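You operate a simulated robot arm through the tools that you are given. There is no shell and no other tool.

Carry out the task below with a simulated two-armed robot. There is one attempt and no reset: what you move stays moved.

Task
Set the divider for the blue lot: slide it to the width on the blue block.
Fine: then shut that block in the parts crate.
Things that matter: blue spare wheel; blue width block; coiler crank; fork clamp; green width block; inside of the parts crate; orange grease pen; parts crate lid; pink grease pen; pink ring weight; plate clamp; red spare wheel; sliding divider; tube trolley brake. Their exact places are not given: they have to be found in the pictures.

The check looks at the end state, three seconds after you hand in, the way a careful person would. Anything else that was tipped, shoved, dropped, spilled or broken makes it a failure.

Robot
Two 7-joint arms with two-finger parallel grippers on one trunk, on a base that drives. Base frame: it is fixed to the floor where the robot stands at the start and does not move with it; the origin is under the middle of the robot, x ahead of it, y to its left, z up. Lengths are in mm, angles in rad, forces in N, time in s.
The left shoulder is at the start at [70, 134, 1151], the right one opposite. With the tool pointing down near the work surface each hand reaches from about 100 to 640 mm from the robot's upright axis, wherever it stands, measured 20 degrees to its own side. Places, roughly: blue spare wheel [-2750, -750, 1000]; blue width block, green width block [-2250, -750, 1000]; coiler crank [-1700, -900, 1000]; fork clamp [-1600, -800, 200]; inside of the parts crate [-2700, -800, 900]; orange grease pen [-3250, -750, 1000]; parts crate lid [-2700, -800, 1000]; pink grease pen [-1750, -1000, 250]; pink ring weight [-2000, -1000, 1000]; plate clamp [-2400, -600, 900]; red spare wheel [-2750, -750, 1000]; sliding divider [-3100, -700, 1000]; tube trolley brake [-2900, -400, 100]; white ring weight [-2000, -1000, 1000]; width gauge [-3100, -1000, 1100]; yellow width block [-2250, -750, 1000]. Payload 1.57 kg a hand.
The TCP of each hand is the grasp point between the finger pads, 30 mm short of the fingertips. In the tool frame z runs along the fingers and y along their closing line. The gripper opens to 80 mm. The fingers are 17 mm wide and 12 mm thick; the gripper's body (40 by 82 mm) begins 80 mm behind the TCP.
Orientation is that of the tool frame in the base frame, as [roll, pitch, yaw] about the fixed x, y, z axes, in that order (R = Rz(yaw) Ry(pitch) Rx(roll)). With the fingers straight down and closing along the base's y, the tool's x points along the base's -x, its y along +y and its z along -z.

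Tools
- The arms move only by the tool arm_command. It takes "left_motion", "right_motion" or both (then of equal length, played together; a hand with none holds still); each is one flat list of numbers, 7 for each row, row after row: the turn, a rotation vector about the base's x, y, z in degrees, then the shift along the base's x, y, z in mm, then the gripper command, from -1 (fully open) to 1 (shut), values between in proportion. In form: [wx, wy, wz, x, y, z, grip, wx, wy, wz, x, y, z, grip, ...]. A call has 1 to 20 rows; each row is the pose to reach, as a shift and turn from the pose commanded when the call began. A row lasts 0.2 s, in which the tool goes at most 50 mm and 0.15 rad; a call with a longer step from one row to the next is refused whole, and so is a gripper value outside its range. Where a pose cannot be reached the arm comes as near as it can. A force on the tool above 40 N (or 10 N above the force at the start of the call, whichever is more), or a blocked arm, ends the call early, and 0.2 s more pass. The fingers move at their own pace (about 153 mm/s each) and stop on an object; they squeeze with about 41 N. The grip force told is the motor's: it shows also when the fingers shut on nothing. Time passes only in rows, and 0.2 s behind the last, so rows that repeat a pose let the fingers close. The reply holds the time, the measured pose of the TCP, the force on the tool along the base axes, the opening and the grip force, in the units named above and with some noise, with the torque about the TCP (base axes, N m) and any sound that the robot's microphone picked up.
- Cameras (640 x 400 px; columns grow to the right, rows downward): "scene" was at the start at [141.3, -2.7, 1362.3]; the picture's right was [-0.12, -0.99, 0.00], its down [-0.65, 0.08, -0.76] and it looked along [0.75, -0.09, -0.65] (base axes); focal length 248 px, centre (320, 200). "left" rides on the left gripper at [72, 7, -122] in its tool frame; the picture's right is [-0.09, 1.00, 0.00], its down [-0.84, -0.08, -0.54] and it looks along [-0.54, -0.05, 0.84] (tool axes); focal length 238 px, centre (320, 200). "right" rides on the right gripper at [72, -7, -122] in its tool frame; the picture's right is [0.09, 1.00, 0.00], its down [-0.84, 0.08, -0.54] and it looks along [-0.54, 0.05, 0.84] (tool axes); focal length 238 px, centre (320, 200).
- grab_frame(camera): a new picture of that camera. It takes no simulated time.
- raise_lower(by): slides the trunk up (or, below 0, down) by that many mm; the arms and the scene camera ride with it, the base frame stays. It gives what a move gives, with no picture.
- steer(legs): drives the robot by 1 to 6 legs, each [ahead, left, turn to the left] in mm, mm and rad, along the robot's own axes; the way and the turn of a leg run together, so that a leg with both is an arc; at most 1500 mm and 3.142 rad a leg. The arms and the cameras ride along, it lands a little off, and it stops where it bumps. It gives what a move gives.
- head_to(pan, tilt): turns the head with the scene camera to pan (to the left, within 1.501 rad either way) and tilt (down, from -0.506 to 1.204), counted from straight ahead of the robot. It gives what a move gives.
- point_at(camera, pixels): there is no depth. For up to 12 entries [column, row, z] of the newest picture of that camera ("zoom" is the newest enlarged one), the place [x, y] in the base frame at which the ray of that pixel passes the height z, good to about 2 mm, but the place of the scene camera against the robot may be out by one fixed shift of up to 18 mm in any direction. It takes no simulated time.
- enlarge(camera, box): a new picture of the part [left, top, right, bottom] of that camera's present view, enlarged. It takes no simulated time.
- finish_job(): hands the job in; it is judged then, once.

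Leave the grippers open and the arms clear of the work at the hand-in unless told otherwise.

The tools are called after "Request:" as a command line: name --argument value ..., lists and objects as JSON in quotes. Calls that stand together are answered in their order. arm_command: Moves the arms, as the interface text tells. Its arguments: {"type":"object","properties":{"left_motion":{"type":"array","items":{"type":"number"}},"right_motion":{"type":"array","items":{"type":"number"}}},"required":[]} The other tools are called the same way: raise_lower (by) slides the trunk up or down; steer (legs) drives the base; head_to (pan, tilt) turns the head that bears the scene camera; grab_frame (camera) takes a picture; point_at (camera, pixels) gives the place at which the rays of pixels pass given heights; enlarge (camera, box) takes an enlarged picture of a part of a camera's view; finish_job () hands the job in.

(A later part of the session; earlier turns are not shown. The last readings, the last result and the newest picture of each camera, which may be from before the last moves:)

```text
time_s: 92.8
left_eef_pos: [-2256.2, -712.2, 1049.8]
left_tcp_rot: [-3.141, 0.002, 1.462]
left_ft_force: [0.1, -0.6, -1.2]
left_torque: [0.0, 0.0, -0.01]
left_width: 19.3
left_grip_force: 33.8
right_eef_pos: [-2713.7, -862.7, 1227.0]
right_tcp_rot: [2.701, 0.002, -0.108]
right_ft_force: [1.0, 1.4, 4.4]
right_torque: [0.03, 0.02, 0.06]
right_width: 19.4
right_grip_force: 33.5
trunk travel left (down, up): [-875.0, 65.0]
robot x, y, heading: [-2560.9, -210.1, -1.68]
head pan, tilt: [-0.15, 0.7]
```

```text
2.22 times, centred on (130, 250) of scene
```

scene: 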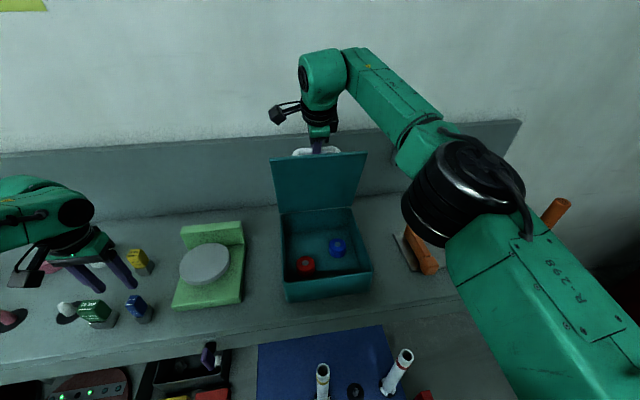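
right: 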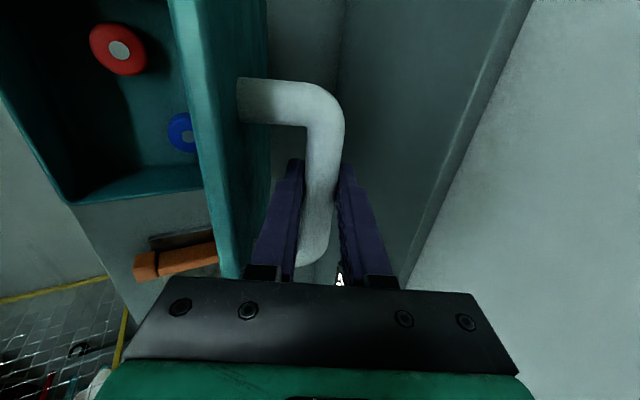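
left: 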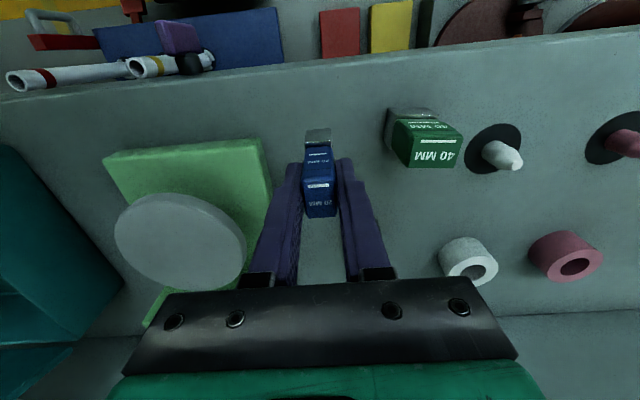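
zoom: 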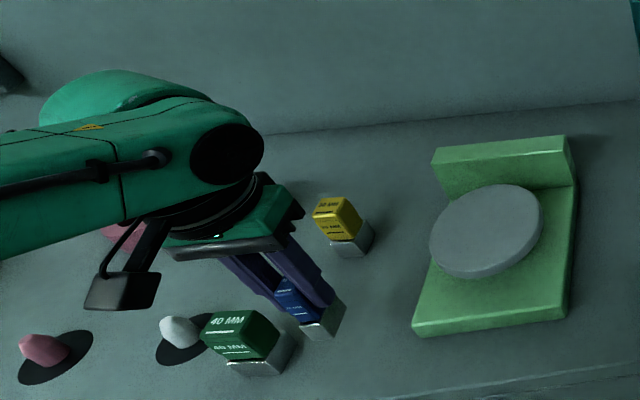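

The block is in hand (19.3 mm grip, about 1 N). I raise a bit and test how far the left hand can pitch forward (towards 48°) so the block can be laid down.

Request:
arm_command --left_motion '[-8, 0.85, 0, 0, 5, 10, 0.9, -16, 1.7, 0, 0, 10, 20, 0.9, -24, 2.55, 0, 0, 15, 30, 0.9, -32, 3.4, 0, 0, 20, 35, 0.9, -40, 4.25, 0, 0, 25, 40, 0.9, -48, 5.1, 0, 0, 30, 40, 0.9, -56, 6, 0, 0, 30, 40, 0.9, -56, 6, 0, 0, 30, 40, 0.9]'

Request:
grab_frame --camera "scene"

```text
time_s: 94.6
left_eef_pos: [-2257.4, -683.3, 1090.4]
left_tcp_rot: [3.14, 0.986, 1.462]
left_ft_force: [0.5, 0.0, -1.5]
left_torque: [0.0, -0.01, 0.01]
left_width: 19.6
left_grip_force: 33.6
right_eef_pos: [-2714.1, -862.1, 1225.9]
right_tcp_rot: [2.7, 0.002, -0.11]
right_ft_force: [0.9, 1.3, 3.9]
right_torque: [0.08, 0.21, -0.04]
right_width: 19.4
right_grip_force: 33.1
trunk travel left (down, up): [-875.0, 65.0]
robot x, y, heading: [-2562.0, -208.2, -1.676]
head pan, tilt: [-0.15, 0.7]
```

```text
taken
```

scene: 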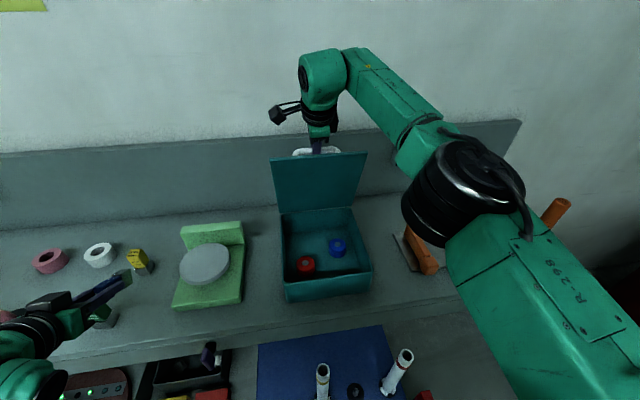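

A pitch of 56° is reachable. I lower straight down about 113 mm so the block's lower edge just meets the bench at about y ≈ -725 (free area), then check.

Request:
arm_command --left_motion '[0, 0, 0, 0, 0, -35, 0.9, 0, 0, 0, 0, 0, -70, 0.9, 0, 0, 0, 0, 0, -95, 0.9, 0, 0, 0, 0, 0, -108, 0.9, 0, 0, 0, 0, 0, -112, 0.9, 0, 0, 0, 0, 0, -112, 0.9]'

Request:
grab_frame --camera "left"

Request:
enlarge --camera "scene" --box '[0, 180, 260, 360]'

```text
time_s: 96.0
left_eef_pos: [-2257.2, -684.1, 977.5]
left_tcp_rot: [3.141, 0.984, 1.464]
left_ft_force: [-0.1, -0.4, -2.4]
left_torque: [0.03, 0.02, 0.01]
left_width: 19.6
left_grip_force: 33.2
right_eef_pos: [-2713.9, -861.9, 1226.1]
right_tcp_rot: [2.699, 0.001, -0.108]
right_ft_force: [-0.3, 0.1, 3.3]
right_torque: [0.01, 0.06, -0.04]
right_width: 19.7
right_grip_force: 33.3
trunk travel left (down, up): [-875.0, 65.0]
robot x, y, heading: [-2565.0, -208.5, -1.682]
head pan, tilt: [-0.15, 0.7]
```

```text
taken
```

left: 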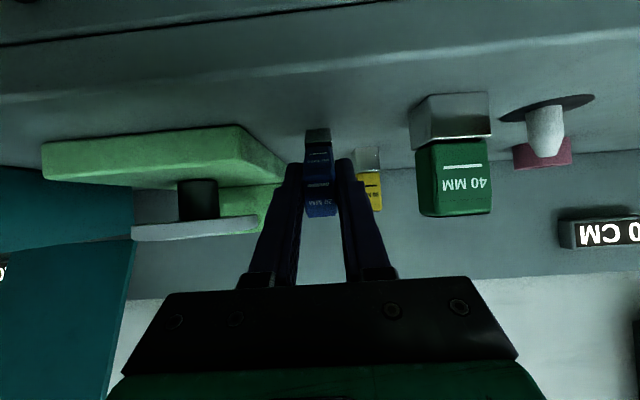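

```text
2.22 times, centred on (130, 270) of scene
```

zoom: 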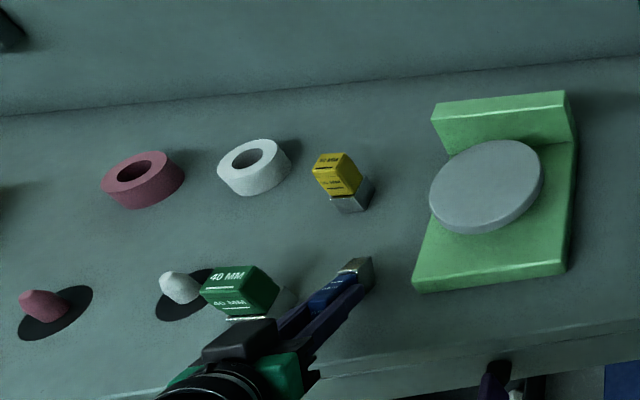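

No contact yet by force. I lower 3 mm more in small steps.

Request:
arm_command --left_motion '[0, 0, 0, 0, 0, -1.5, 0.9, 0, 0, 0, 0, 0, -3, 0.9, 0, 0, 0, 0, 0, -3, 0.9]'

Request:
enlarge --camera "left" --box '[260, 100, 400, 230]'

```text
time_s: 96.8
left_eef_pos: [-2256.8, -684.5, 975.1]
left_tcp_rot: [-3.141, 0.985, 1.464]
left_ft_force: [-0.2, 0.0, -1.7]
left_torque: [0.05, 0.02, 0.0]
left_width: 19.8
left_grip_force: 33.3
right_eef_pos: [-2714.6, -861.6, 1226.6]
right_tcp_rot: [2.7, 0.0, -0.108]
right_ft_force: [-0.3, 1.5, 4.3]
right_torque: [-0.01, -0.02, 0.01]
right_width: 19.6
right_grip_force: 33.9
trunk travel left (down, up): [-875.0, 65.0]
robot x, y, heading: [-2565.8, -212.9, -1.676]
head pan, tilt: [-0.15, 0.7]
```

```text
3.08 times, centred on (330, 165) of left
```

zoom: 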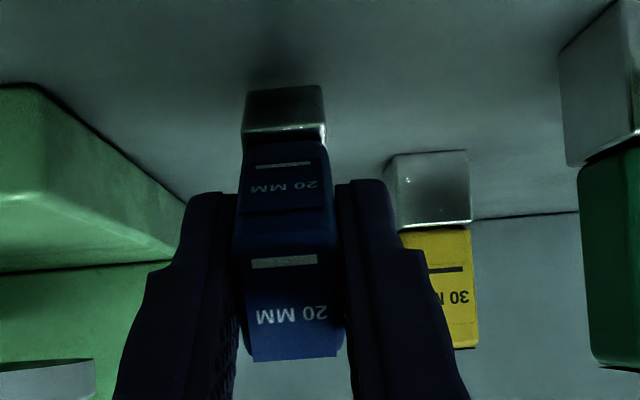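

A small shadow gap remains below the metal foot. I lower further by up to 6 mm, watching the force.

Request:
arm_command --left_motion '[0, 0, 0, 0, 0, -2, 0.9, 0, 0, 0, 0, 0, -3, 0.9, 0, 0, 0, 0, 0, -3, 0.9]'

Request:
enlarge --camera "left" --box '[260, 100, 400, 230]'

```text
time_s: 97.6
left_eef_pos: [-2256.6, -683.9, 972.5]
left_tcp_rot: [3.14, 0.991, 1.462]
left_ft_force: [-0.8, -3.0, 7.9]
left_torque: [-0.63, 0.09, 0.0]
left_width: 19.7
left_grip_force: 33.8
right_eef_pos: [-2714.7, -862.5, 1226.1]
right_tcp_rot: [2.7, 0.001, -0.106]
right_ft_force: [2.7, -0.2, 2.2]
right_torque: [-0.02, 0.33, -0.19]
right_width: 19.3
right_grip_force: 33.6
trunk travel left (down, up): [-875.0, 65.0]
robot x, y, heading: [-2565.8, -207.4, -1.678]
head pan, tilt: [-0.15, 0.7]
```

```text
3.08 times, centred on (330, 165) of left
```

zoom: 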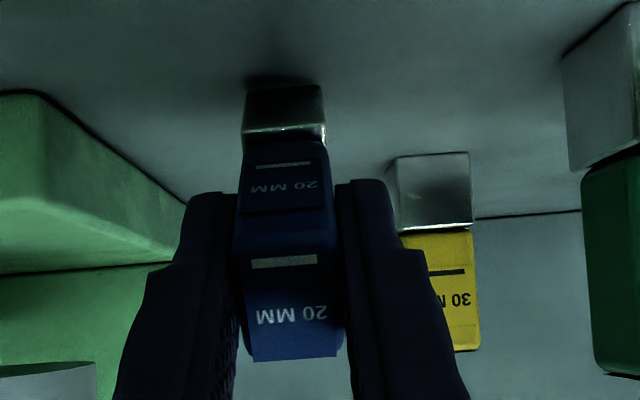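

Contact with the bench (7.9 N). I roll the block down a further 10° about that edge, then open the fingers to let it lie down.

Request:
arm_command --left_motion '[-5, 0.5, 0, 0.4, 3.5, -3, 0.9, -9.94, 1.07, 0, 0.76, 7, -7, 0.9, -9.94, 1.07, 0, 0.76, 7, -7, 0.9, -9.94, 1.07, 0, 0.76, 7, -7, 0.45, -9.94, 1.07, 0, 0.76, 7, -7, 0.2, -9.94, 1.07, 0, 0.76, 7, -7, -0.1, -9.94, 1.07, 0, 0.76, 7, -7, -0.25, -9.94, 1.07, 0, 0.76, 7, -7, -0.25]'

Request:
grab_frame --camera "left"

Request:
enlarge --camera "scene" --box '[0, 180, 260, 360]'

```text
time_s: 99.4
left_eef_pos: [-2256.3, -677.4, 963.6]
left_tcp_rot: [-3.14, 1.158, 1.464]
left_ft_force: [0.9, 0.1, -0.5]
left_torque: [-0.01, -0.03, -0.02]
left_width: 50.2
left_grip_force: 0.0
right_eef_pos: [-2713.9, -862.3, 1226.8]
right_tcp_rot: [2.7, 0.002, -0.108]
right_ft_force: [1.4, 1.6, 1.9]
right_torque: [-0.01, -0.22, 0.14]
right_width: 19.6
right_grip_force: 34.2
trunk travel left (down, up): [-875.0, 65.0]
robot x, y, heading: [-2561.8, -207.5, -1.678]
head pan, tilt: [-0.15, 0.7]
```

```text
taken
```

left: 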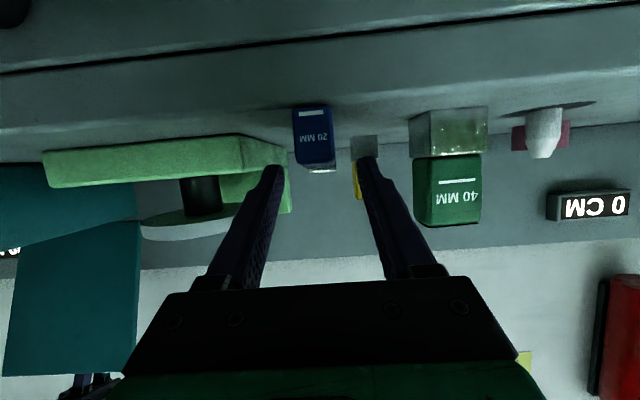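

```text
2.22 times, centred on (130, 270) of scene
```

zoom: 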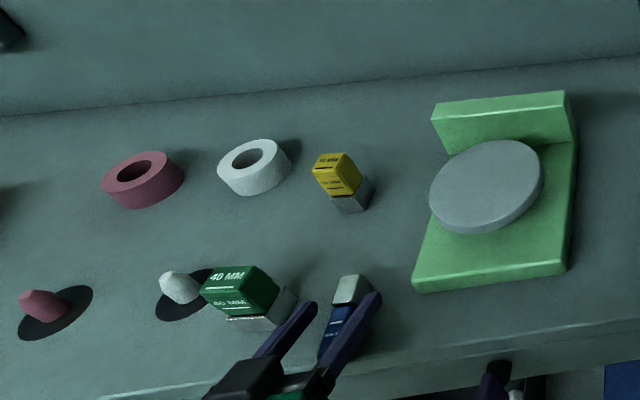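

The block lies flat, its top end ("20 MM") towards the robot. I back the fingers out along their own axis, rise, and turn the hand back to pointing down.

Request:
arm_command --left_motion '[0, 0, 0, 3, 27, 12, -0.25, 0, 0, 0, 5.9, 54.7, 24, -0.25, 0, 0, 0, 5.9, 58, 65, -0.25, 8, -0.85, 0, 5.9, 58, 105, -0.25, 16, -1.7, 0, 5.9, 50, 140, -0.25, 24, -2.55, 0, 5.9, 40, 165, -0.25, 32, -3.4, 0, 5.9, 30, 175, -0.25, 40, -4.25, 0, 5.9, 20, 175, -0.25, 48, -5.1, 0, 4, 10, 175, -0.25, 56, -5.95, 0, 2, 0, 175, -0.25, 64, -6.8, 0, 0, -10, 165, -0.25, 66, -7.05, 0, 0, -15, 155, -0.25, 66, -7.05, 0, 0, -15, 155, -0.25]'

Request:
grab_frame --camera "left"

Request:
grab_frame --camera "scene"

```text
time_s: 102.2
left_eef_pos: [-2257.1, -692.5, 1119.3]
left_tcp_rot: [-3.141, 0.0, 1.463]
left_ft_force: [0.1, -0.9, 0.0]
left_torque: [-0.01, -0.03, 0.02]
left_width: 49.9
left_grip_force: 0.1
left hand out of reach, approached as far as the arm can: row 4, 5, 6
right_eef_pos: [-2713.4, -861.5, 1225.7]
right_tcp_rot: [2.7, 0.001, -0.108]
right_ft_force: [1.7, -0.9, 3.6]
right_torque: [-0.17, 0.12, 0.01]
right_width: 19.7
right_grip_force: 33.3
trunk travel left (down, up): [-875.0, 65.0]
robot x, y, heading: [-2563.0, -213.7, -1.678]
head pan, tilt: [-0.15, 0.7]
```

```text
taken
```

left: 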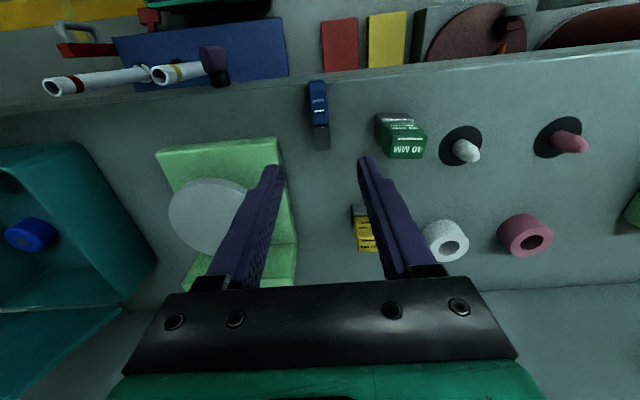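

```text
taken
```

scene: 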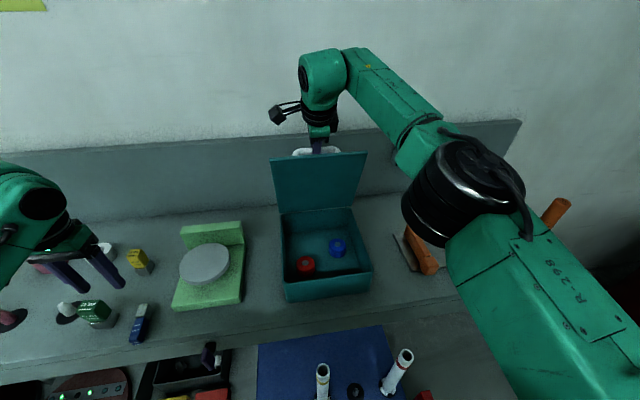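

The block lies at (318,113) in the left view. I enlarge it to get its exact place.

Request:
enlarge --camera "left" --box '[270, 60, 380, 170]'

```text
3.64 times, centred on (325, 115) of left
```

zoom: 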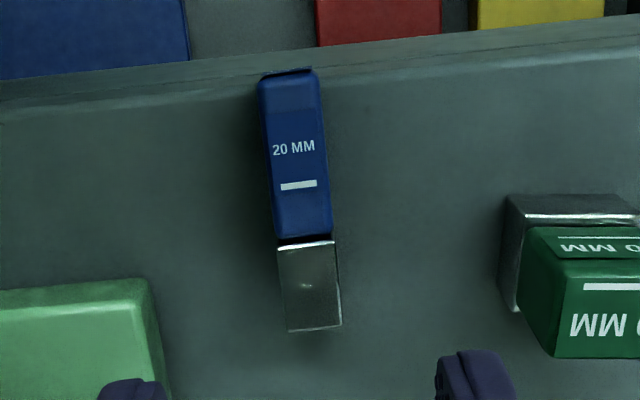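

Request:
point_at --camera "left" --pixels '[[308.5, 83.4, 957], [324.5, 81.5, 957], [315.9, 150.7, 957], [331, 149.3, 957], [313.2, 126.5, 957], [328.6, 125.4, 957]]'

```text
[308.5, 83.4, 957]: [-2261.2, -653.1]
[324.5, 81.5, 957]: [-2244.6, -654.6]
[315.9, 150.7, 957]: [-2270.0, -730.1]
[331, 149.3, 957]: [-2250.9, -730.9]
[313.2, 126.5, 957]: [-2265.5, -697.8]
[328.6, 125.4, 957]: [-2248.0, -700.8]
```

The block lies along the front-back direction, centre about (-2256,-692), nearly 75 mm long — so lying is right. I descend over its cap at y ≈ -688 to z ≈ 968 and look.

Request:
arm_command --left_motion '[0, 0, 0, 1.2, 4.5, -40, -0.25, 0, 0, 0, 1.2, 4.5, -80, -0.25, 0, 0, 0, 1.2, 4.5, -115, -0.25, 0, 0, 0, 1.2, 4.5, -138, -0.25, 0, 0, 0, 1.2, 4.5, -151, -0.25, 0, 0, 0, 1.2, 4.5, -151, -0.25]'

Request:
grab_frame --camera "left"

```text
time_s: 103.6
left_eef_pos: [-2254.9, -689.9, 968.3]
left_tcp_rot: [-3.14, 0.001, 1.464]
left_ft_force: [-0.2, 1.0, 1.0]
left_torque: [0.02, -0.03, -0.01]
left_width: 49.9
left_grip_force: 0.0
right_eef_pos: [-2713.5, -863.6, 1226.9]
right_tcp_rot: [2.701, 0.002, -0.109]
right_ft_force: [1.1, 1.4, 3.2]
right_torque: [0.03, 0.0, 0.0]
right_width: 19.6
right_grip_force: 33.6
trunk travel left (down, up): [-875.0, 65.0]
robot x, y, heading: [-2563.0, -209.1, -1.677]
head pan, tilt: [-0.15, 0.7]
```

```text
taken
```

left: 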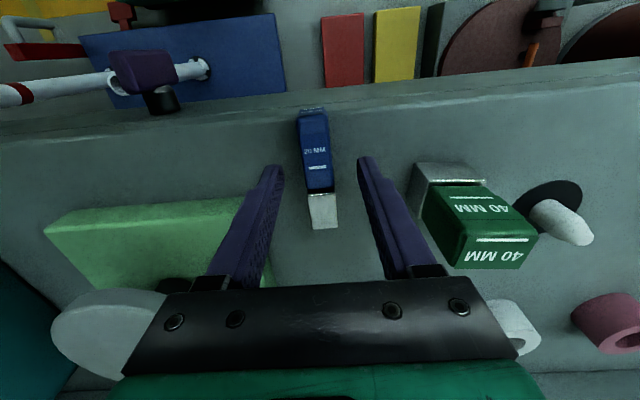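

The block is between the fingers. I close and lift 40 mm.

Request:
arm_command --left_motion '[0, 0, 0, 0, 0, 0, 0.2, 0, 0, 0, 0, 0, 0, 0.7, 0, 0, 0, 0, 0, 0, 0.9, 0, 0, 0, 0, 0, 0, 0.9, 0, 0, 0, 0, 0, 15, 0.9, 0, 0, 0, 0, 0, 40, 0.9, 0, 0, 0, 0, 0, 40, 0.9]'

Request:
grab_frame --camera "left"

```text
time_s: 105.2
left_eef_pos: [-2253.1, -689.5, 1007.8]
left_tcp_rot: [-3.141, 0.0, 1.464]
left_ft_force: [0.9, -0.3, -1.7]
left_torque: [-0.01, -0.01, 0.06]
left_width: 19.2
left_grip_force: 33.5
right_eef_pos: [-2713.6, -862.2, 1225.5]
right_tcp_rot: [2.698, 0.001, -0.109]
right_ft_force: [1.0, 0.2, 3.5]
right_torque: [0.06, -0.07, 0.04]
right_width: 19.5
right_grip_force: 33.6
trunk travel left (down, up): [-875.0, 65.0]
robot x, y, heading: [-2563.3, -212.1, -1.677]
head pan, tilt: [-0.15, 0.7]
```

```text
taken
```

left: 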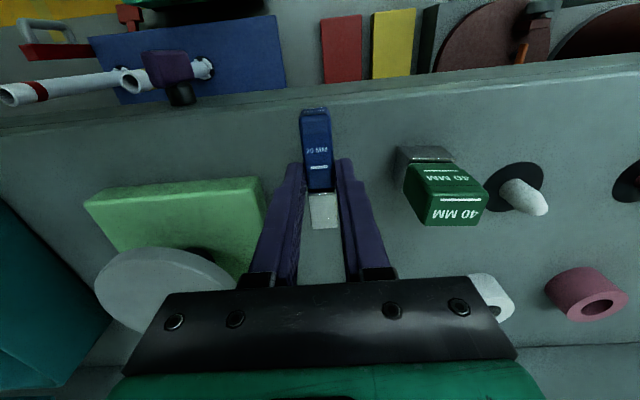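

Held flat. The carry path: raise to z ≈ 1113 with a 15° forward pitch (to keep the left wrist away from the right hand), and move along the bench past the green stand to x ≈ -2495. Then I look.

Request:
arm_command --left_motion '[-7.46, 0.8, 0, 0, 5, 40, 0.9, -14.9, 1.6, 0, 0, 15, 80, 0.9, -14.9, 1.6, 0, -20, 25, 100, 0.9, -14.9, 1.6, 0, -62, 30, 105, 0.9, -14.9, 1.6, 0, -107, 33, 105, 0.9, -14.9, 1.6, 0, -152, 35, 105, 0.9, -14.9, 1.6, 0, -197, 35, 105, 0.9, -14.9, 1.6, 0, -242, 35, 105, 0.9, -14.9, 1.6, 0, -242, 35, 105, 0.9]'

Request:
grab_frame --camera "left"

Request:
grab_frame --camera "scene"

```text
time_s: 107.2
left_eef_pos: [-2496.5, -650.4, 1115.6]
left_tcp_rot: [-3.141, 0.261, 1.464]
left_ft_force: [-0.4, 0.4, -1.6]
left_torque: [0.0, -0.01, 0.01]
left_width: 19.8
left_grip_force: 33.4
right_eef_pos: [-2714.0, -862.9, 1226.2]
right_tcp_rot: [2.7, 0.0, -0.109]
right_ft_force: [1.0, 1.0, 3.0]
right_torque: [-0.05, -0.49, 0.38]
right_width: 19.6
right_grip_force: 33.1
trunk travel left (down, up): [-875.0, 65.0]
robot x, y, heading: [-2561.0, -211.6, -1.682]
head pan, tilt: [-0.15, 0.7]
```

```text
taken
```

left: 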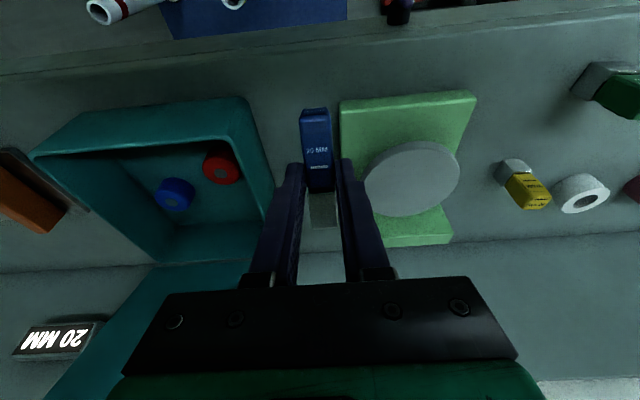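

```text
taken
```

scene: 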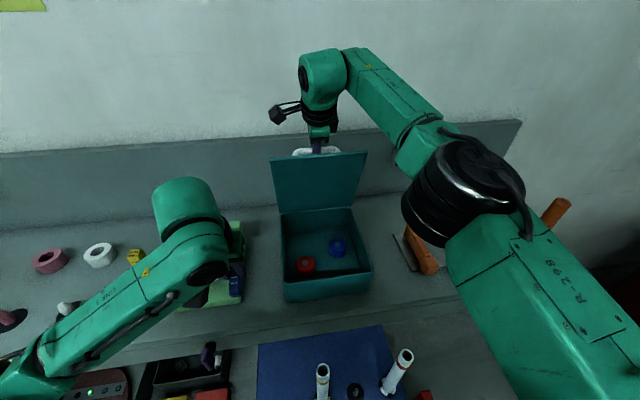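

The gauge still shows 20 MM, and the left camera now sees the crate's inside well. I enlarge and measure the wheels and walls there.

Request:
enlarge --camera "left" --box '[20, 80, 290, 280]'

```text
2.00 times, centred on (155, 180) of left
```

zoom: 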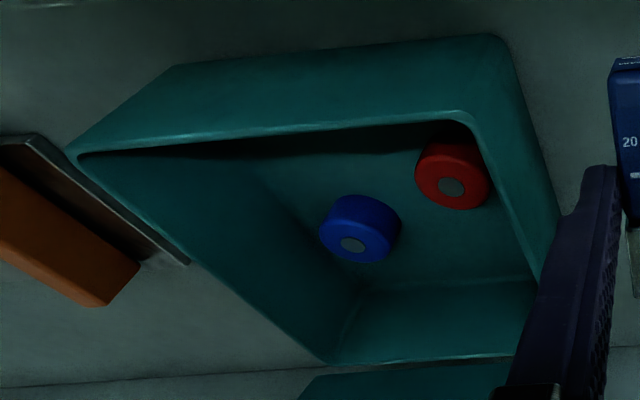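

Request:
point_at --camera "left" --pixels '[[32.5, 157.5, 1002], [232.5, 137.5, 1002], [157.5, 261, 1002], [221, 173.5, 940], [221, 173.5, 970], [171, 202.5, 940], [171, 202.5, 970], [225, 142, 1002], [60, 156, 1002]]'

Request:
point_at --camera "scene" --pixels '[[305.9, 262.6, 940], [305.9, 262.6, 970], [338.1, 244, 940], [338.1, 244, 970]]'

```text
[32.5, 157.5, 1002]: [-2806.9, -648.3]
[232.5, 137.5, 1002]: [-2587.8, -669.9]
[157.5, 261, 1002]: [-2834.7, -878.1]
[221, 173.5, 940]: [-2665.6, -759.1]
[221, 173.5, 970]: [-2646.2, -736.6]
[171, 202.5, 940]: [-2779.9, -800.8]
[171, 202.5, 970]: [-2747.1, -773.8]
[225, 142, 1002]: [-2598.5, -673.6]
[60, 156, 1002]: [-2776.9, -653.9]
```

```text
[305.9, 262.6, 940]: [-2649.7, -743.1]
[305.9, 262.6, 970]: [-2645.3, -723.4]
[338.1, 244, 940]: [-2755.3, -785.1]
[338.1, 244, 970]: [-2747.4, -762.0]
```

Red wheel at (-2649,-740), blue wheel at (-2751,-778), both about 20 mm in radius. A clear corridor lies at x ≈ -2712, y from -665 to -755. I move there at z ≈ 1066 (block clears the rim by about 17 mm).

Request:
arm_command --left_motion '[0, 0, 0, -5, -2, -25, 0.9, 0, 0, 0, -15, -5, -48, 0.9, 0, 0, 0, -60, -15, -48, 0.9, 0, 0, 0, -105, -25, -48, 0.9, 0, 0, 0, -150, -37, -48, 0.9, 0, 0, 0, -190, -45, -48, 0.9, 0, 0, 0, -215.5, -49.6, -48, 0.9, 0, 0, 0, -215.5, -49.6, -48, 0.9]'

Request:
grab_frame --camera "left"

Request:
grab_frame --camera "scene"

Request:
grab_frame --camera "right"

```text
time_s: 109.0
left_eef_pos: [-2714.3, -701.2, 1064.4]
left_tcp_rot: [3.141, 0.261, 1.463]
left_ft_force: [0.0, -0.1, -0.6]
left_torque: [0.01, -0.04, -0.04]
left_width: 19.0
left_grip_force: 32.9
right_eef_pos: [-2712.3, -863.4, 1226.2]
right_tcp_rot: [2.701, -0.001, -0.11]
right_ft_force: [0.7, -0.2, 3.2]
right_torque: [-0.03, -0.14, 0.19]
right_width: 19.3
right_grip_force: 34.0
trunk travel left (down, up): [-875.0, 65.0]
robot x, y, heading: [-2561.9, -212.1, -1.675]
head pan, tilt: [-0.15, 0.7]
```

```text
taken
```

left: 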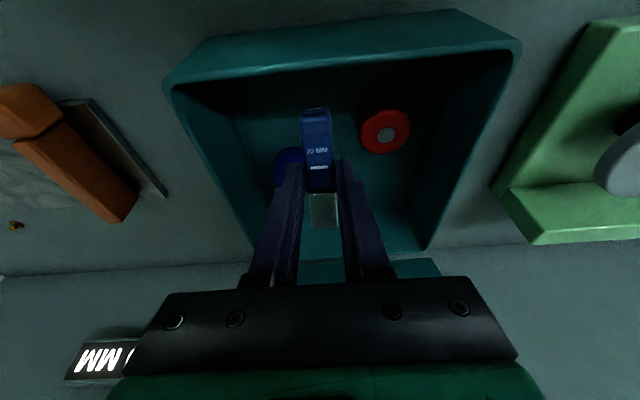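

```text
taken
```

scene: 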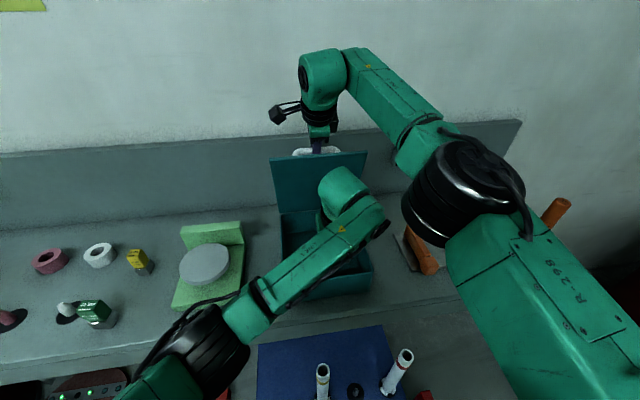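

```text
taken
```

right: 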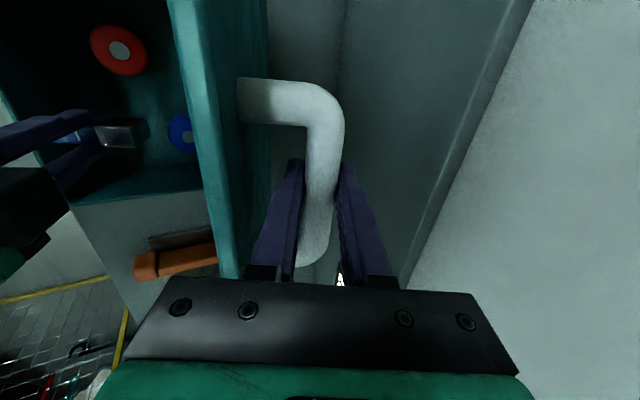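

The block hangs between the wheels inside the rim. I lower in steps to about z ≈ 986 and check the force and view.

Request:
arm_command --left_motion '[0, 0, 0, 1, 0, -25, 0.9, 0, 0, 0, 1, 0, -50, 0.9, 0, 0, 0, 1, 0, -68, 0.9, 0, 0, 0, 1, 0, -78, 0.9, 0, 0, 0, 1, 0, -78, 0.9]'

Request:
grab_frame --camera "left"

Request:
grab_frame --camera "right"

```text
time_s: 110.2
left_eef_pos: [-2714.0, -702.1, 986.1]
left_tcp_rot: [3.141, 0.261, 1.464]
left_ft_force: [0.2, 0.1, -2.3]
left_torque: [0.02, 0.01, 0.0]
left_width: 19.4
left_grip_force: 33.3
right_eef_pos: [-2713.4, -863.3, 1225.9]
right_tcp_rot: [2.7, 0.003, -0.11]
right_ft_force: [2.2, 0.2, 3.1]
right_torque: [-0.05, -0.66, 0.3]
right_width: 19.5
right_grip_force: 33.6
trunk travel left (down, up): [-875.0, 65.0]
robot x, y, heading: [-2562.0, -212.7, -1.677]
head pan, tilt: [-0.15, 0.7]
```

```text
taken
```

left: 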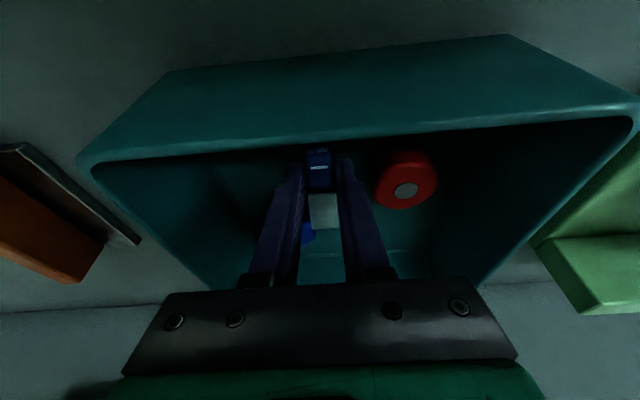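

```text
taken
```

right: 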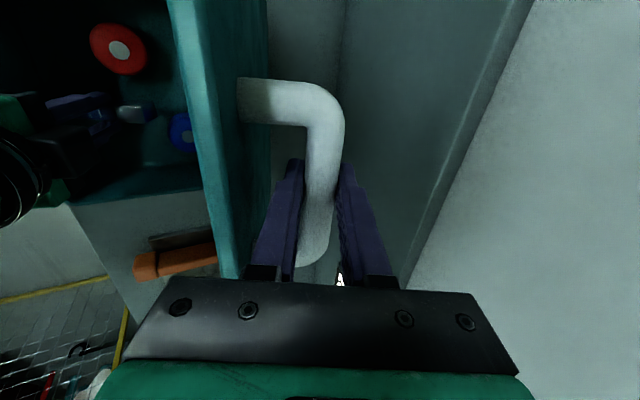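

No contact yet. I lower another 6 mm in small steps.

Request:
arm_command --left_motion '[0, 0, 0, 0, 0, -2, 0.9, 0, 0, 0, 0, 0, -4, 0.9, 0, 0, 0, 0, 0, -6, 0.9, 0, 0, 0, 0, 0, -6, 0.9]'

```text
time_s: 111.2
left_eef_pos: [-2710.9, -704.0, 983.1]
left_tcp_rot: [-3.14, 0.269, 1.465]
left_ft_force: [-6.5, -2.8, 19.8]
left_torque: [0.35, 0.24, 0.14]
left_width: 19.4
left_grip_force: 33.1
right_eef_pos: [-2714.4, -861.2, 1226.3]
right_tcp_rot: [2.701, 0.003, -0.107]
right_ft_force: [4.4, 0.8, -6.5]
right_torque: [0.17, 0.78, -0.37]
right_width: 19.3
right_grip_force: 33.5
trunk travel left (down, up): [-875.0, 65.0]
robot x, y, heading: [-2562.6, -212.9, -1.675]
head pan, tilt: [-0.15, 0.7]
```

Contact with the floor (about 20 N). I ease up 3 mm and open the fingers to about 38 mm so the block settles flat.

Request:
arm_command --left_motion '[0, 0, 0, 0, 0, 3, 0.9, 0, 0, 0, 0, 0, 3, 0.9, 0, 0, 0, 0, 0, 3, 0.45, 0, 0, 0, 0, 0, 3, 0.25, 0, 0, 0, 0, 0, 3, 0.05, 0, 0, 0, 0, 0, 3, 0.05, 0, 0, 0, 0, 0, 3, 0.05]'

Request:
grab_frame --camera "left"

Request:
grab_frame --camera "right"

```text
time_s: 112.8
left_eef_pos: [-2706.1, -706.7, 983.8]
left_tcp_rot: [3.134, 0.264, 1.468]
left_ft_force: [0.5, 0.1, -1.0]
left_torque: [-0.03, -0.01, 0.02]
left_width: 37.8
left_grip_force: 0.0
right_eef_pos: [-2714.9, -863.5, 1225.5]
right_tcp_rot: [2.699, 0.002, -0.107]
right_ft_force: [1.4, -1.6, 3.2]
right_torque: [-0.2, 0.12, -0.04]
right_width: 19.4
right_grip_force: 33.8
trunk travel left (down, up): [-875.0, 65.0]
robot x, y, heading: [-2560.7, -211.7, -1.681]
head pan, tilt: [-0.15, 0.7]
```

```text
taken
```

left: 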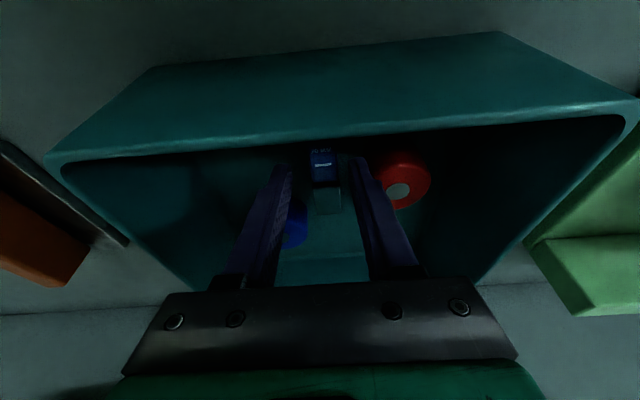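

```text
taken
```

right: 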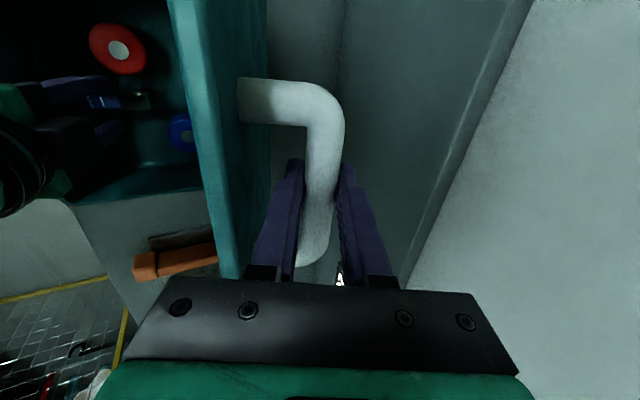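

The block is released and lies flat between the wheels; the wheels look unmoved. I raise the left hand straight up and then back to the left, clear of the crate.

Request:
arm_command --left_motion '[0, 0, 0, 0, 0, 20, 0.05, 0, 0, 0, 0, 3, 50, 0.05, 0, 0, 0, 0, 8, 85, 0.05, 0, 0, 0, 10, 20, 120, 0.05, 0, 0, 0, 40, 40, 135, -0.2, 0, 0, 0, 80, 60, 140, -0.5, 0, 0, 0, 120, 80, 140, -1, 0, 0, 0, 160, 95, 140, -1, 0, 0, 0, 200, 110, 140, -1, 0, 0, 0, 240, 120, 140, -1, 0, 0, 0, 280, 125, 140, -1, 0, 0, 0, 280, 125, 140, -1]'

Request:
grab_frame --camera "left"

Request:
grab_frame --camera "scene"

Request:
enlarge --camera "scene" --box '[270, 195, 385, 310]'

```text
time_s: 115.4
left_eef_pos: [-2452.0, -613.1, 1123.1]
left_tcp_rot: [-3.141, 0.26, 1.465]
left_ft_force: [0.0, 0.4, -0.3]
left_torque: [-0.02, -0.01, -0.01]
left_width: 80.3
left_grip_force: 0.0
left hand out of reach, approached as far as the arm can: row 5, 10, 11, 12
right_eef_pos: [-2714.3, -861.7, 1225.2]
right_tcp_rot: [2.701, 0.001, -0.109]
right_ft_force: [1.9, 0.9, 0.8]
right_torque: [0.06, 0.0, -0.08]
right_width: 19.8
right_grip_force: 32.9
trunk travel left (down, up): [-875.0, 65.0]
robot x, y, heading: [-2564.1, -208.1, -1.678]
head pan, tilt: [-0.15, 0.7]
```

```text
taken
```

left: 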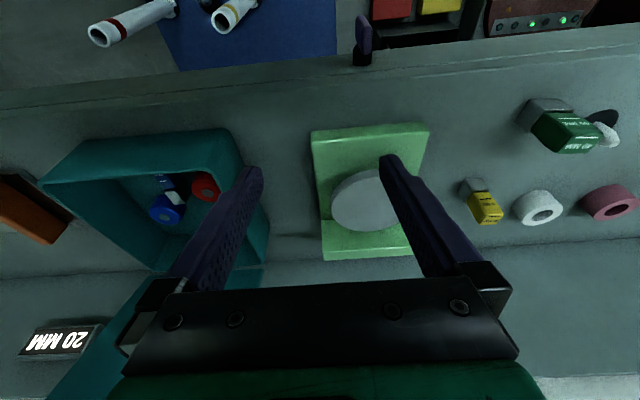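

```text
taken
```

scene: 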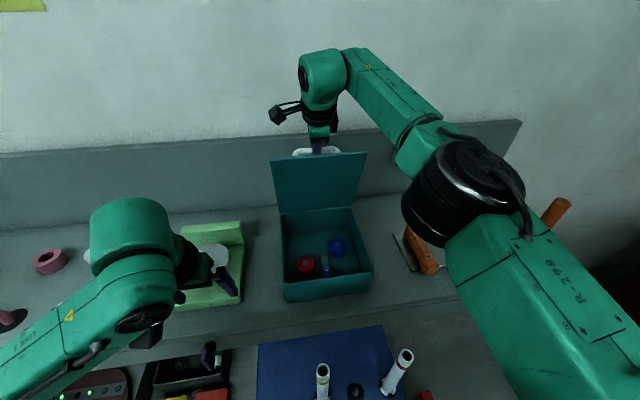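

```text
3.48 times, centred on (328, 252) of scene
```

zoom: 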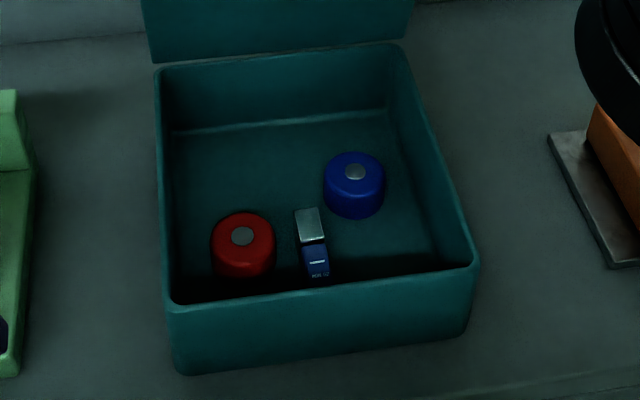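

The block lies in the crate between the untouched wheels (zoom: metal end at (310,225), cap at (315,262)). Now I close the lid with the right hand along the same arc, first down to about 10°.

Request:
arm_command --right_motion '[1.2, -0.13, 0, 1.2, 11, -2.3, 0.7, 2.5, -0.27, 0, 2.4, 22, -5.1, 0.7, 3.5, -0.37, 0, 3.5, 32.6, -8.6, 0.7, 4.5, -0.48, 0, 4.7, 43.3, -12.5, 0.7, 5.7, -0.6, 0, 5.8, 53.5, -17.1, 0.7, 7, -0.75, 0, 6.9, 63.7, -22.1, 0.7, 8.9, -0.96, 0, 8.9, 83.1, -33.7, 0.7, 11.4, -1.23, 0, 10.9, 101.1, -47.4, 0.7, 13.9, -1.5, 0, 12.7, 117.6, -62.9, 0.7, 16.1, -1.73, 0, 14.3, 132.4, -80, 0.7, 18.1, -1.95, 0, 15.6, 145.3, -98.6, 0.7, 20.1, -2.16, 0, 16.6, 154.6, -115, 0.7, 21.6, -2.3, 0, 17.5, 162.3, -132.2, 0.7, 21.6, -2.3, 0, 17.5, 162.3, -132.2, 0.7]'

Request:
grab_frame --camera "scene"

```text
time_s: 118.0
left_eef_pos: [-2451.8, -610.9, 1123.1]
left_tcp_rot: [3.141, 0.262, 1.464]
left_ft_force: [-1.1, 0.0, 0.9]
left_torque: [-0.02, 0.0, 0.0]
left_width: 80.2
left_grip_force: 0.0
right_eef_pos: [-2696.3, -714.1, 1118.3]
right_tcp_rot: [3.019, -0.004, -0.107]
right_ft_force: [-0.3, 0.8, 7.8]
right_torque: [-1.13, 0.25, 0.27]
right_width: 19.3
right_grip_force: 33.2
trunk travel left (down, up): [-875.0, 65.0]
robot x, y, heading: [-2562.5, -215.4, -1.674]
head pan, tilt: [-0.15, 0.7]
stopped in row 13 (right hand): the force on the tool passed its limit at 43 N (the readings are from after the stop); the commanded pose is now the measured one
```

```text
taken
```

scene: 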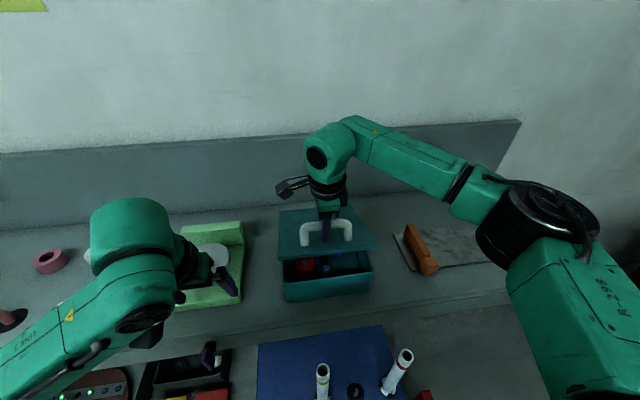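

The closing stopped at about 17° with a force over the limit. I look closely from both cameras at what resists.

Request:
enlarge --camera "scene" --box '[250, 170, 410, 310]'

Request:
grab_frame --camera "right"

Request:
grab_frame --camera "left"

```text
2.86 times, centred on (330, 240) of scene
```

zoom: 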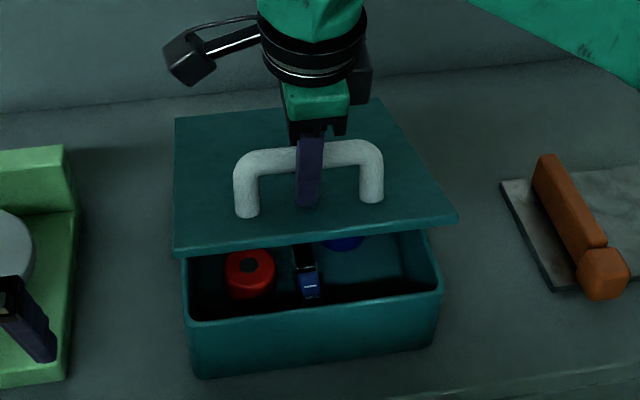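

```text
taken
```

right: 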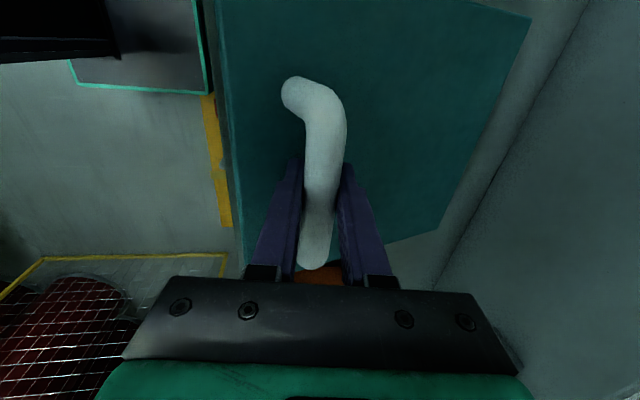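

```text
taken
```

left: 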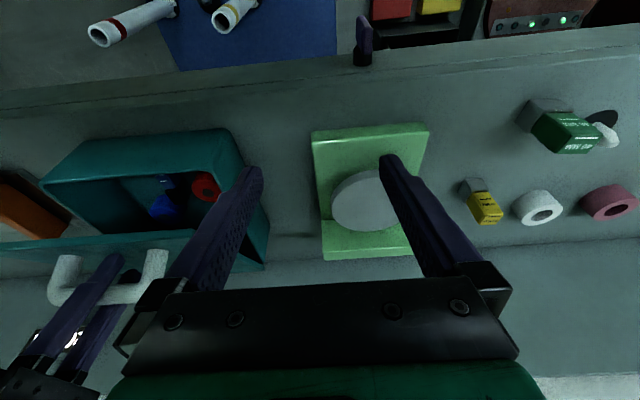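

Nothing inside blocks it; the front fingertip seems to touch the lid because the bar slipped deeper into the grip. I estimate the lid's real angle from its front edge corner (279,257.5) in the scene view.

Request:
point_at --camera "scene" --pixels '[[279.3, 257.5, 1070], [279.3, 257.5, 1090], [279.3, 257.5, 1110], [377, 245, 1070], [377, 245, 1090], [377, 245, 1110], [328, 202, 1100], [328, 202, 1140]]'

Request:
point_at --camera "right" --pixels '[[216, 0, 1080], [246, 245, 1080], [246, 245, 1100], [325, 170, 1120], [325, 170, 1140]]'

Request:
enlarge --camera "right" --box '[220, 60, 430, 290]'

```text
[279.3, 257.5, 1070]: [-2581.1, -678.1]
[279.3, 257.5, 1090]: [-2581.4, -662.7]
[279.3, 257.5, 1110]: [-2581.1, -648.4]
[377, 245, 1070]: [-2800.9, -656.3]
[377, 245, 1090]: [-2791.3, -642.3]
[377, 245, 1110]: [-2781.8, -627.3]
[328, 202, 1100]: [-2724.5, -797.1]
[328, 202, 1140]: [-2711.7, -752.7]
```

```text
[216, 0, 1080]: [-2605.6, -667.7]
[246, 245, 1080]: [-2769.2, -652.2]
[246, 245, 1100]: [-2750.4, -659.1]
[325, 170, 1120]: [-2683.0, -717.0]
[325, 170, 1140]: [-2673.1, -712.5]
```

```text
1.74 times, centred on (325, 175) of right
```

zoom: 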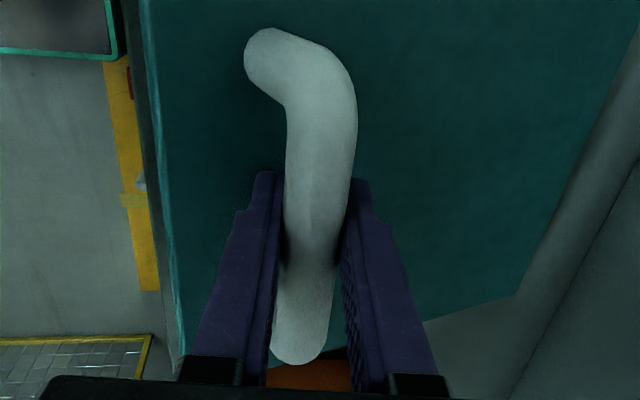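

The lid is really at about 20°, and the bar sits about 8 mm deeper in the grip, so the front fingertip presses on the lid. I'll close the rest with the hand turning rigidly with the lid (no relative motion): first 10°.

Request:
arm_command --right_motion '[-2.5, 0.27, 0, 0.5, 4.6, -8.3, 0.7, -5, 0.53, 0, 0.9, 8.6, -16.8, 0.7, -7.5, 0.8, 0, 1.3, 12.3, -25.4, 0.7, -9.9, 1.07, 0, 1.7, 15.7, -34.2, 0.7, -9.9, 1.07, 0, 1.7, 15.7, -34.2, 0.7]'

Request:
enlarge --camera "scene" --box '[250, 170, 410, 310]'

```text
time_s: 119.2
left_eef_pos: [-2452.4, -611.7, 1124.4]
left_tcp_rot: [-3.14, 0.262, 1.465]
left_ft_force: [0.3, 0.0, 0.2]
left_torque: [-0.03, 0.03, 0.02]
left_width: 79.9
left_grip_force: 0.1
right_eef_pos: [-2696.3, -699.2, 1083.5]
right_tcp_rot: [2.854, -0.002, -0.107]
right_ft_force: [1.3, 2.1, 1.3]
right_torque: [-0.4, -0.59, 0.25]
right_width: 19.4
right_grip_force: 33.3
trunk travel left (down, up): [-875.0, 65.0]
robot x, y, heading: [-2561.0, -208.6, -1.679]
head pan, tilt: [-0.15, 0.7]
```

```text
2.86 times, centred on (330, 240) of scene
```

zoom: 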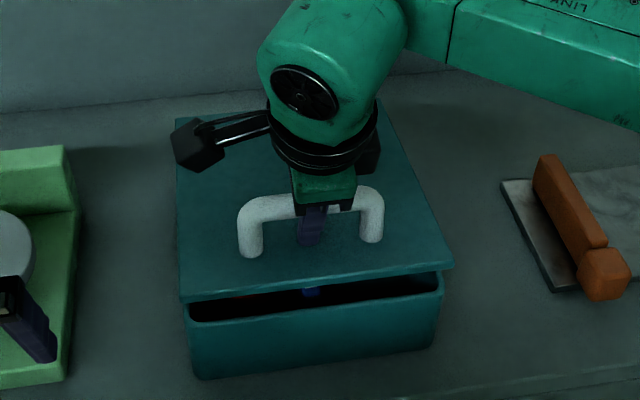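

Works well, forces are low. I close the remaining 10° the same way.

Request:
arm_command --right_motion '[-2.5, 0.27, 0, 0.3, 3, -8.9, 0.7, -5, 0.53, 0, 0.6, 5.5, -17.9, 0.7, -7.5, 0.8, 0, 0.8, 7.7, -27.1, 0.7, -8.7, 0.93, 0, 0.9, 8.6, -31.7, 0.7, -9.9, 1.07, 0, 1.0, 9.4, -36.3, 0.7, -9.9, 1.07, 0, 1.0, 9.4, -36.3, 0.7]'

Request:
enlarge --camera "scene" --box '[250, 170, 410, 310]'

```text
time_s: 120.3
left_eef_pos: [-2451.7, -610.2, 1123.5]
left_tcp_rot: [3.139, 0.263, 1.464]
left_ft_force: [0.9, 0.2, 0.9]
left_torque: [0.03, 0.0, 0.01]
left_width: 79.9
left_grip_force: 0.0
right_eef_pos: [-2695.5, -692.9, 1057.9]
right_tcp_rot: [2.676, -0.006, -0.111]
right_ft_force: [-0.2, 3.3, 15.0]
right_torque: [0.73, 0.78, -0.11]
right_width: 19.6
right_grip_force: 33.6
trunk travel left (down, up): [-875.0, 65.0]
robot x, y, heading: [-2564.8, -209.8, -1.678]
head pan, tilt: [-0.15, 0.7]
stopped in row 5 (right hand): the force on the tool passed its limit at 47 N (the readings are from after the stop); the commanded pose is now the measured one
```

```text
2.86 times, centred on (330, 240) of scene
```

zoom: 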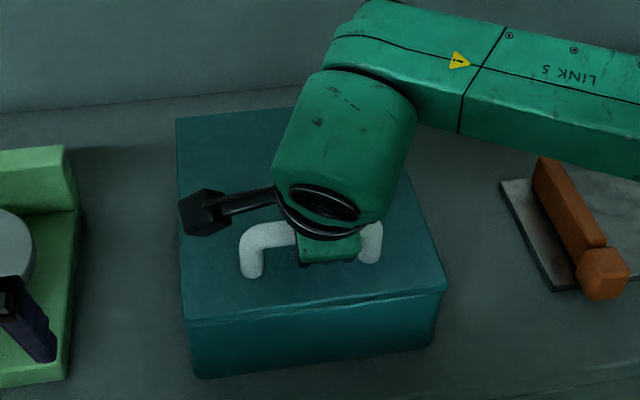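

The lid is shut (the stop came from it meeting the rim). I loosen the grip slightly, then back the fingers out along their axis while opening.

Request:
arm_command --right_motion '[0, 0, 0, 0, 0.4, 0.9, 0.45, 0, 0, 0, 0.1, 0.9, 1.8, 0.425, 0, 0, 0, 0.1, 0.9, 1.8, 0.4, 0, 0, 0, 0.3, 2.7, 5.4, 0.35, 0, 0, 0, 0.7, 6.2, 12.5, 0.2, 0, 0, 0, 1.2, 10.7, 21.4, 0.1, 0, 0, 0, 1.9, 17.8, 35.7, 0.0, 0, 0, 0, 2.9, 26.8, 53.6, 0.0, 0, 0, 0, 4.1, 37.9, 75.9, 0.0, 0, 0, 0, 4.1, 37.9, 75.9, 0.0]'

Request:
enlarge --camera "scene" --box '[250, 170, 410, 310]'

Request:
grab_frame --camera "right"

```text
time_s: 122.5
left_eef_pos: [-2452.7, -613.6, 1122.6]
left_tcp_rot: [-3.141, 0.261, 1.464]
left_ft_force: [-0.1, -0.3, 0.4]
left_torque: [-0.01, -0.02, 0.01]
left_width: 80.1
left_grip_force: 0.1
right_eef_pos: [-2692.4, -658.8, 1131.8]
right_tcp_rot: [2.683, -0.006, -0.111]
right_ft_force: [1.1, 0.4, -0.7]
right_torque: [0.0, -0.01, 0.01]
right_width: 39.9
right_grip_force: 0.1
trunk travel left (down, up): [-875.0, 65.0]
robot x, y, heading: [-2561.3, -208.2, -1.674]
head pan, tilt: [-0.15, 0.7]
```

```text
2.86 times, centred on (330, 240) of scene
```

zoom: 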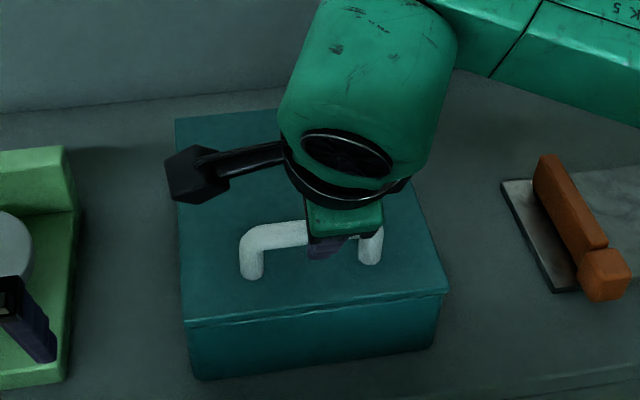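

```text
taken
```

right: 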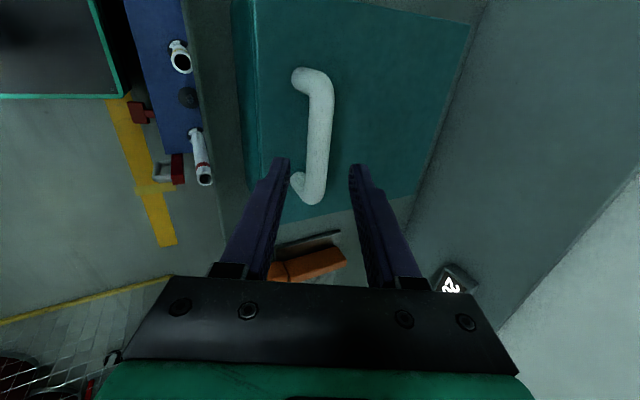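

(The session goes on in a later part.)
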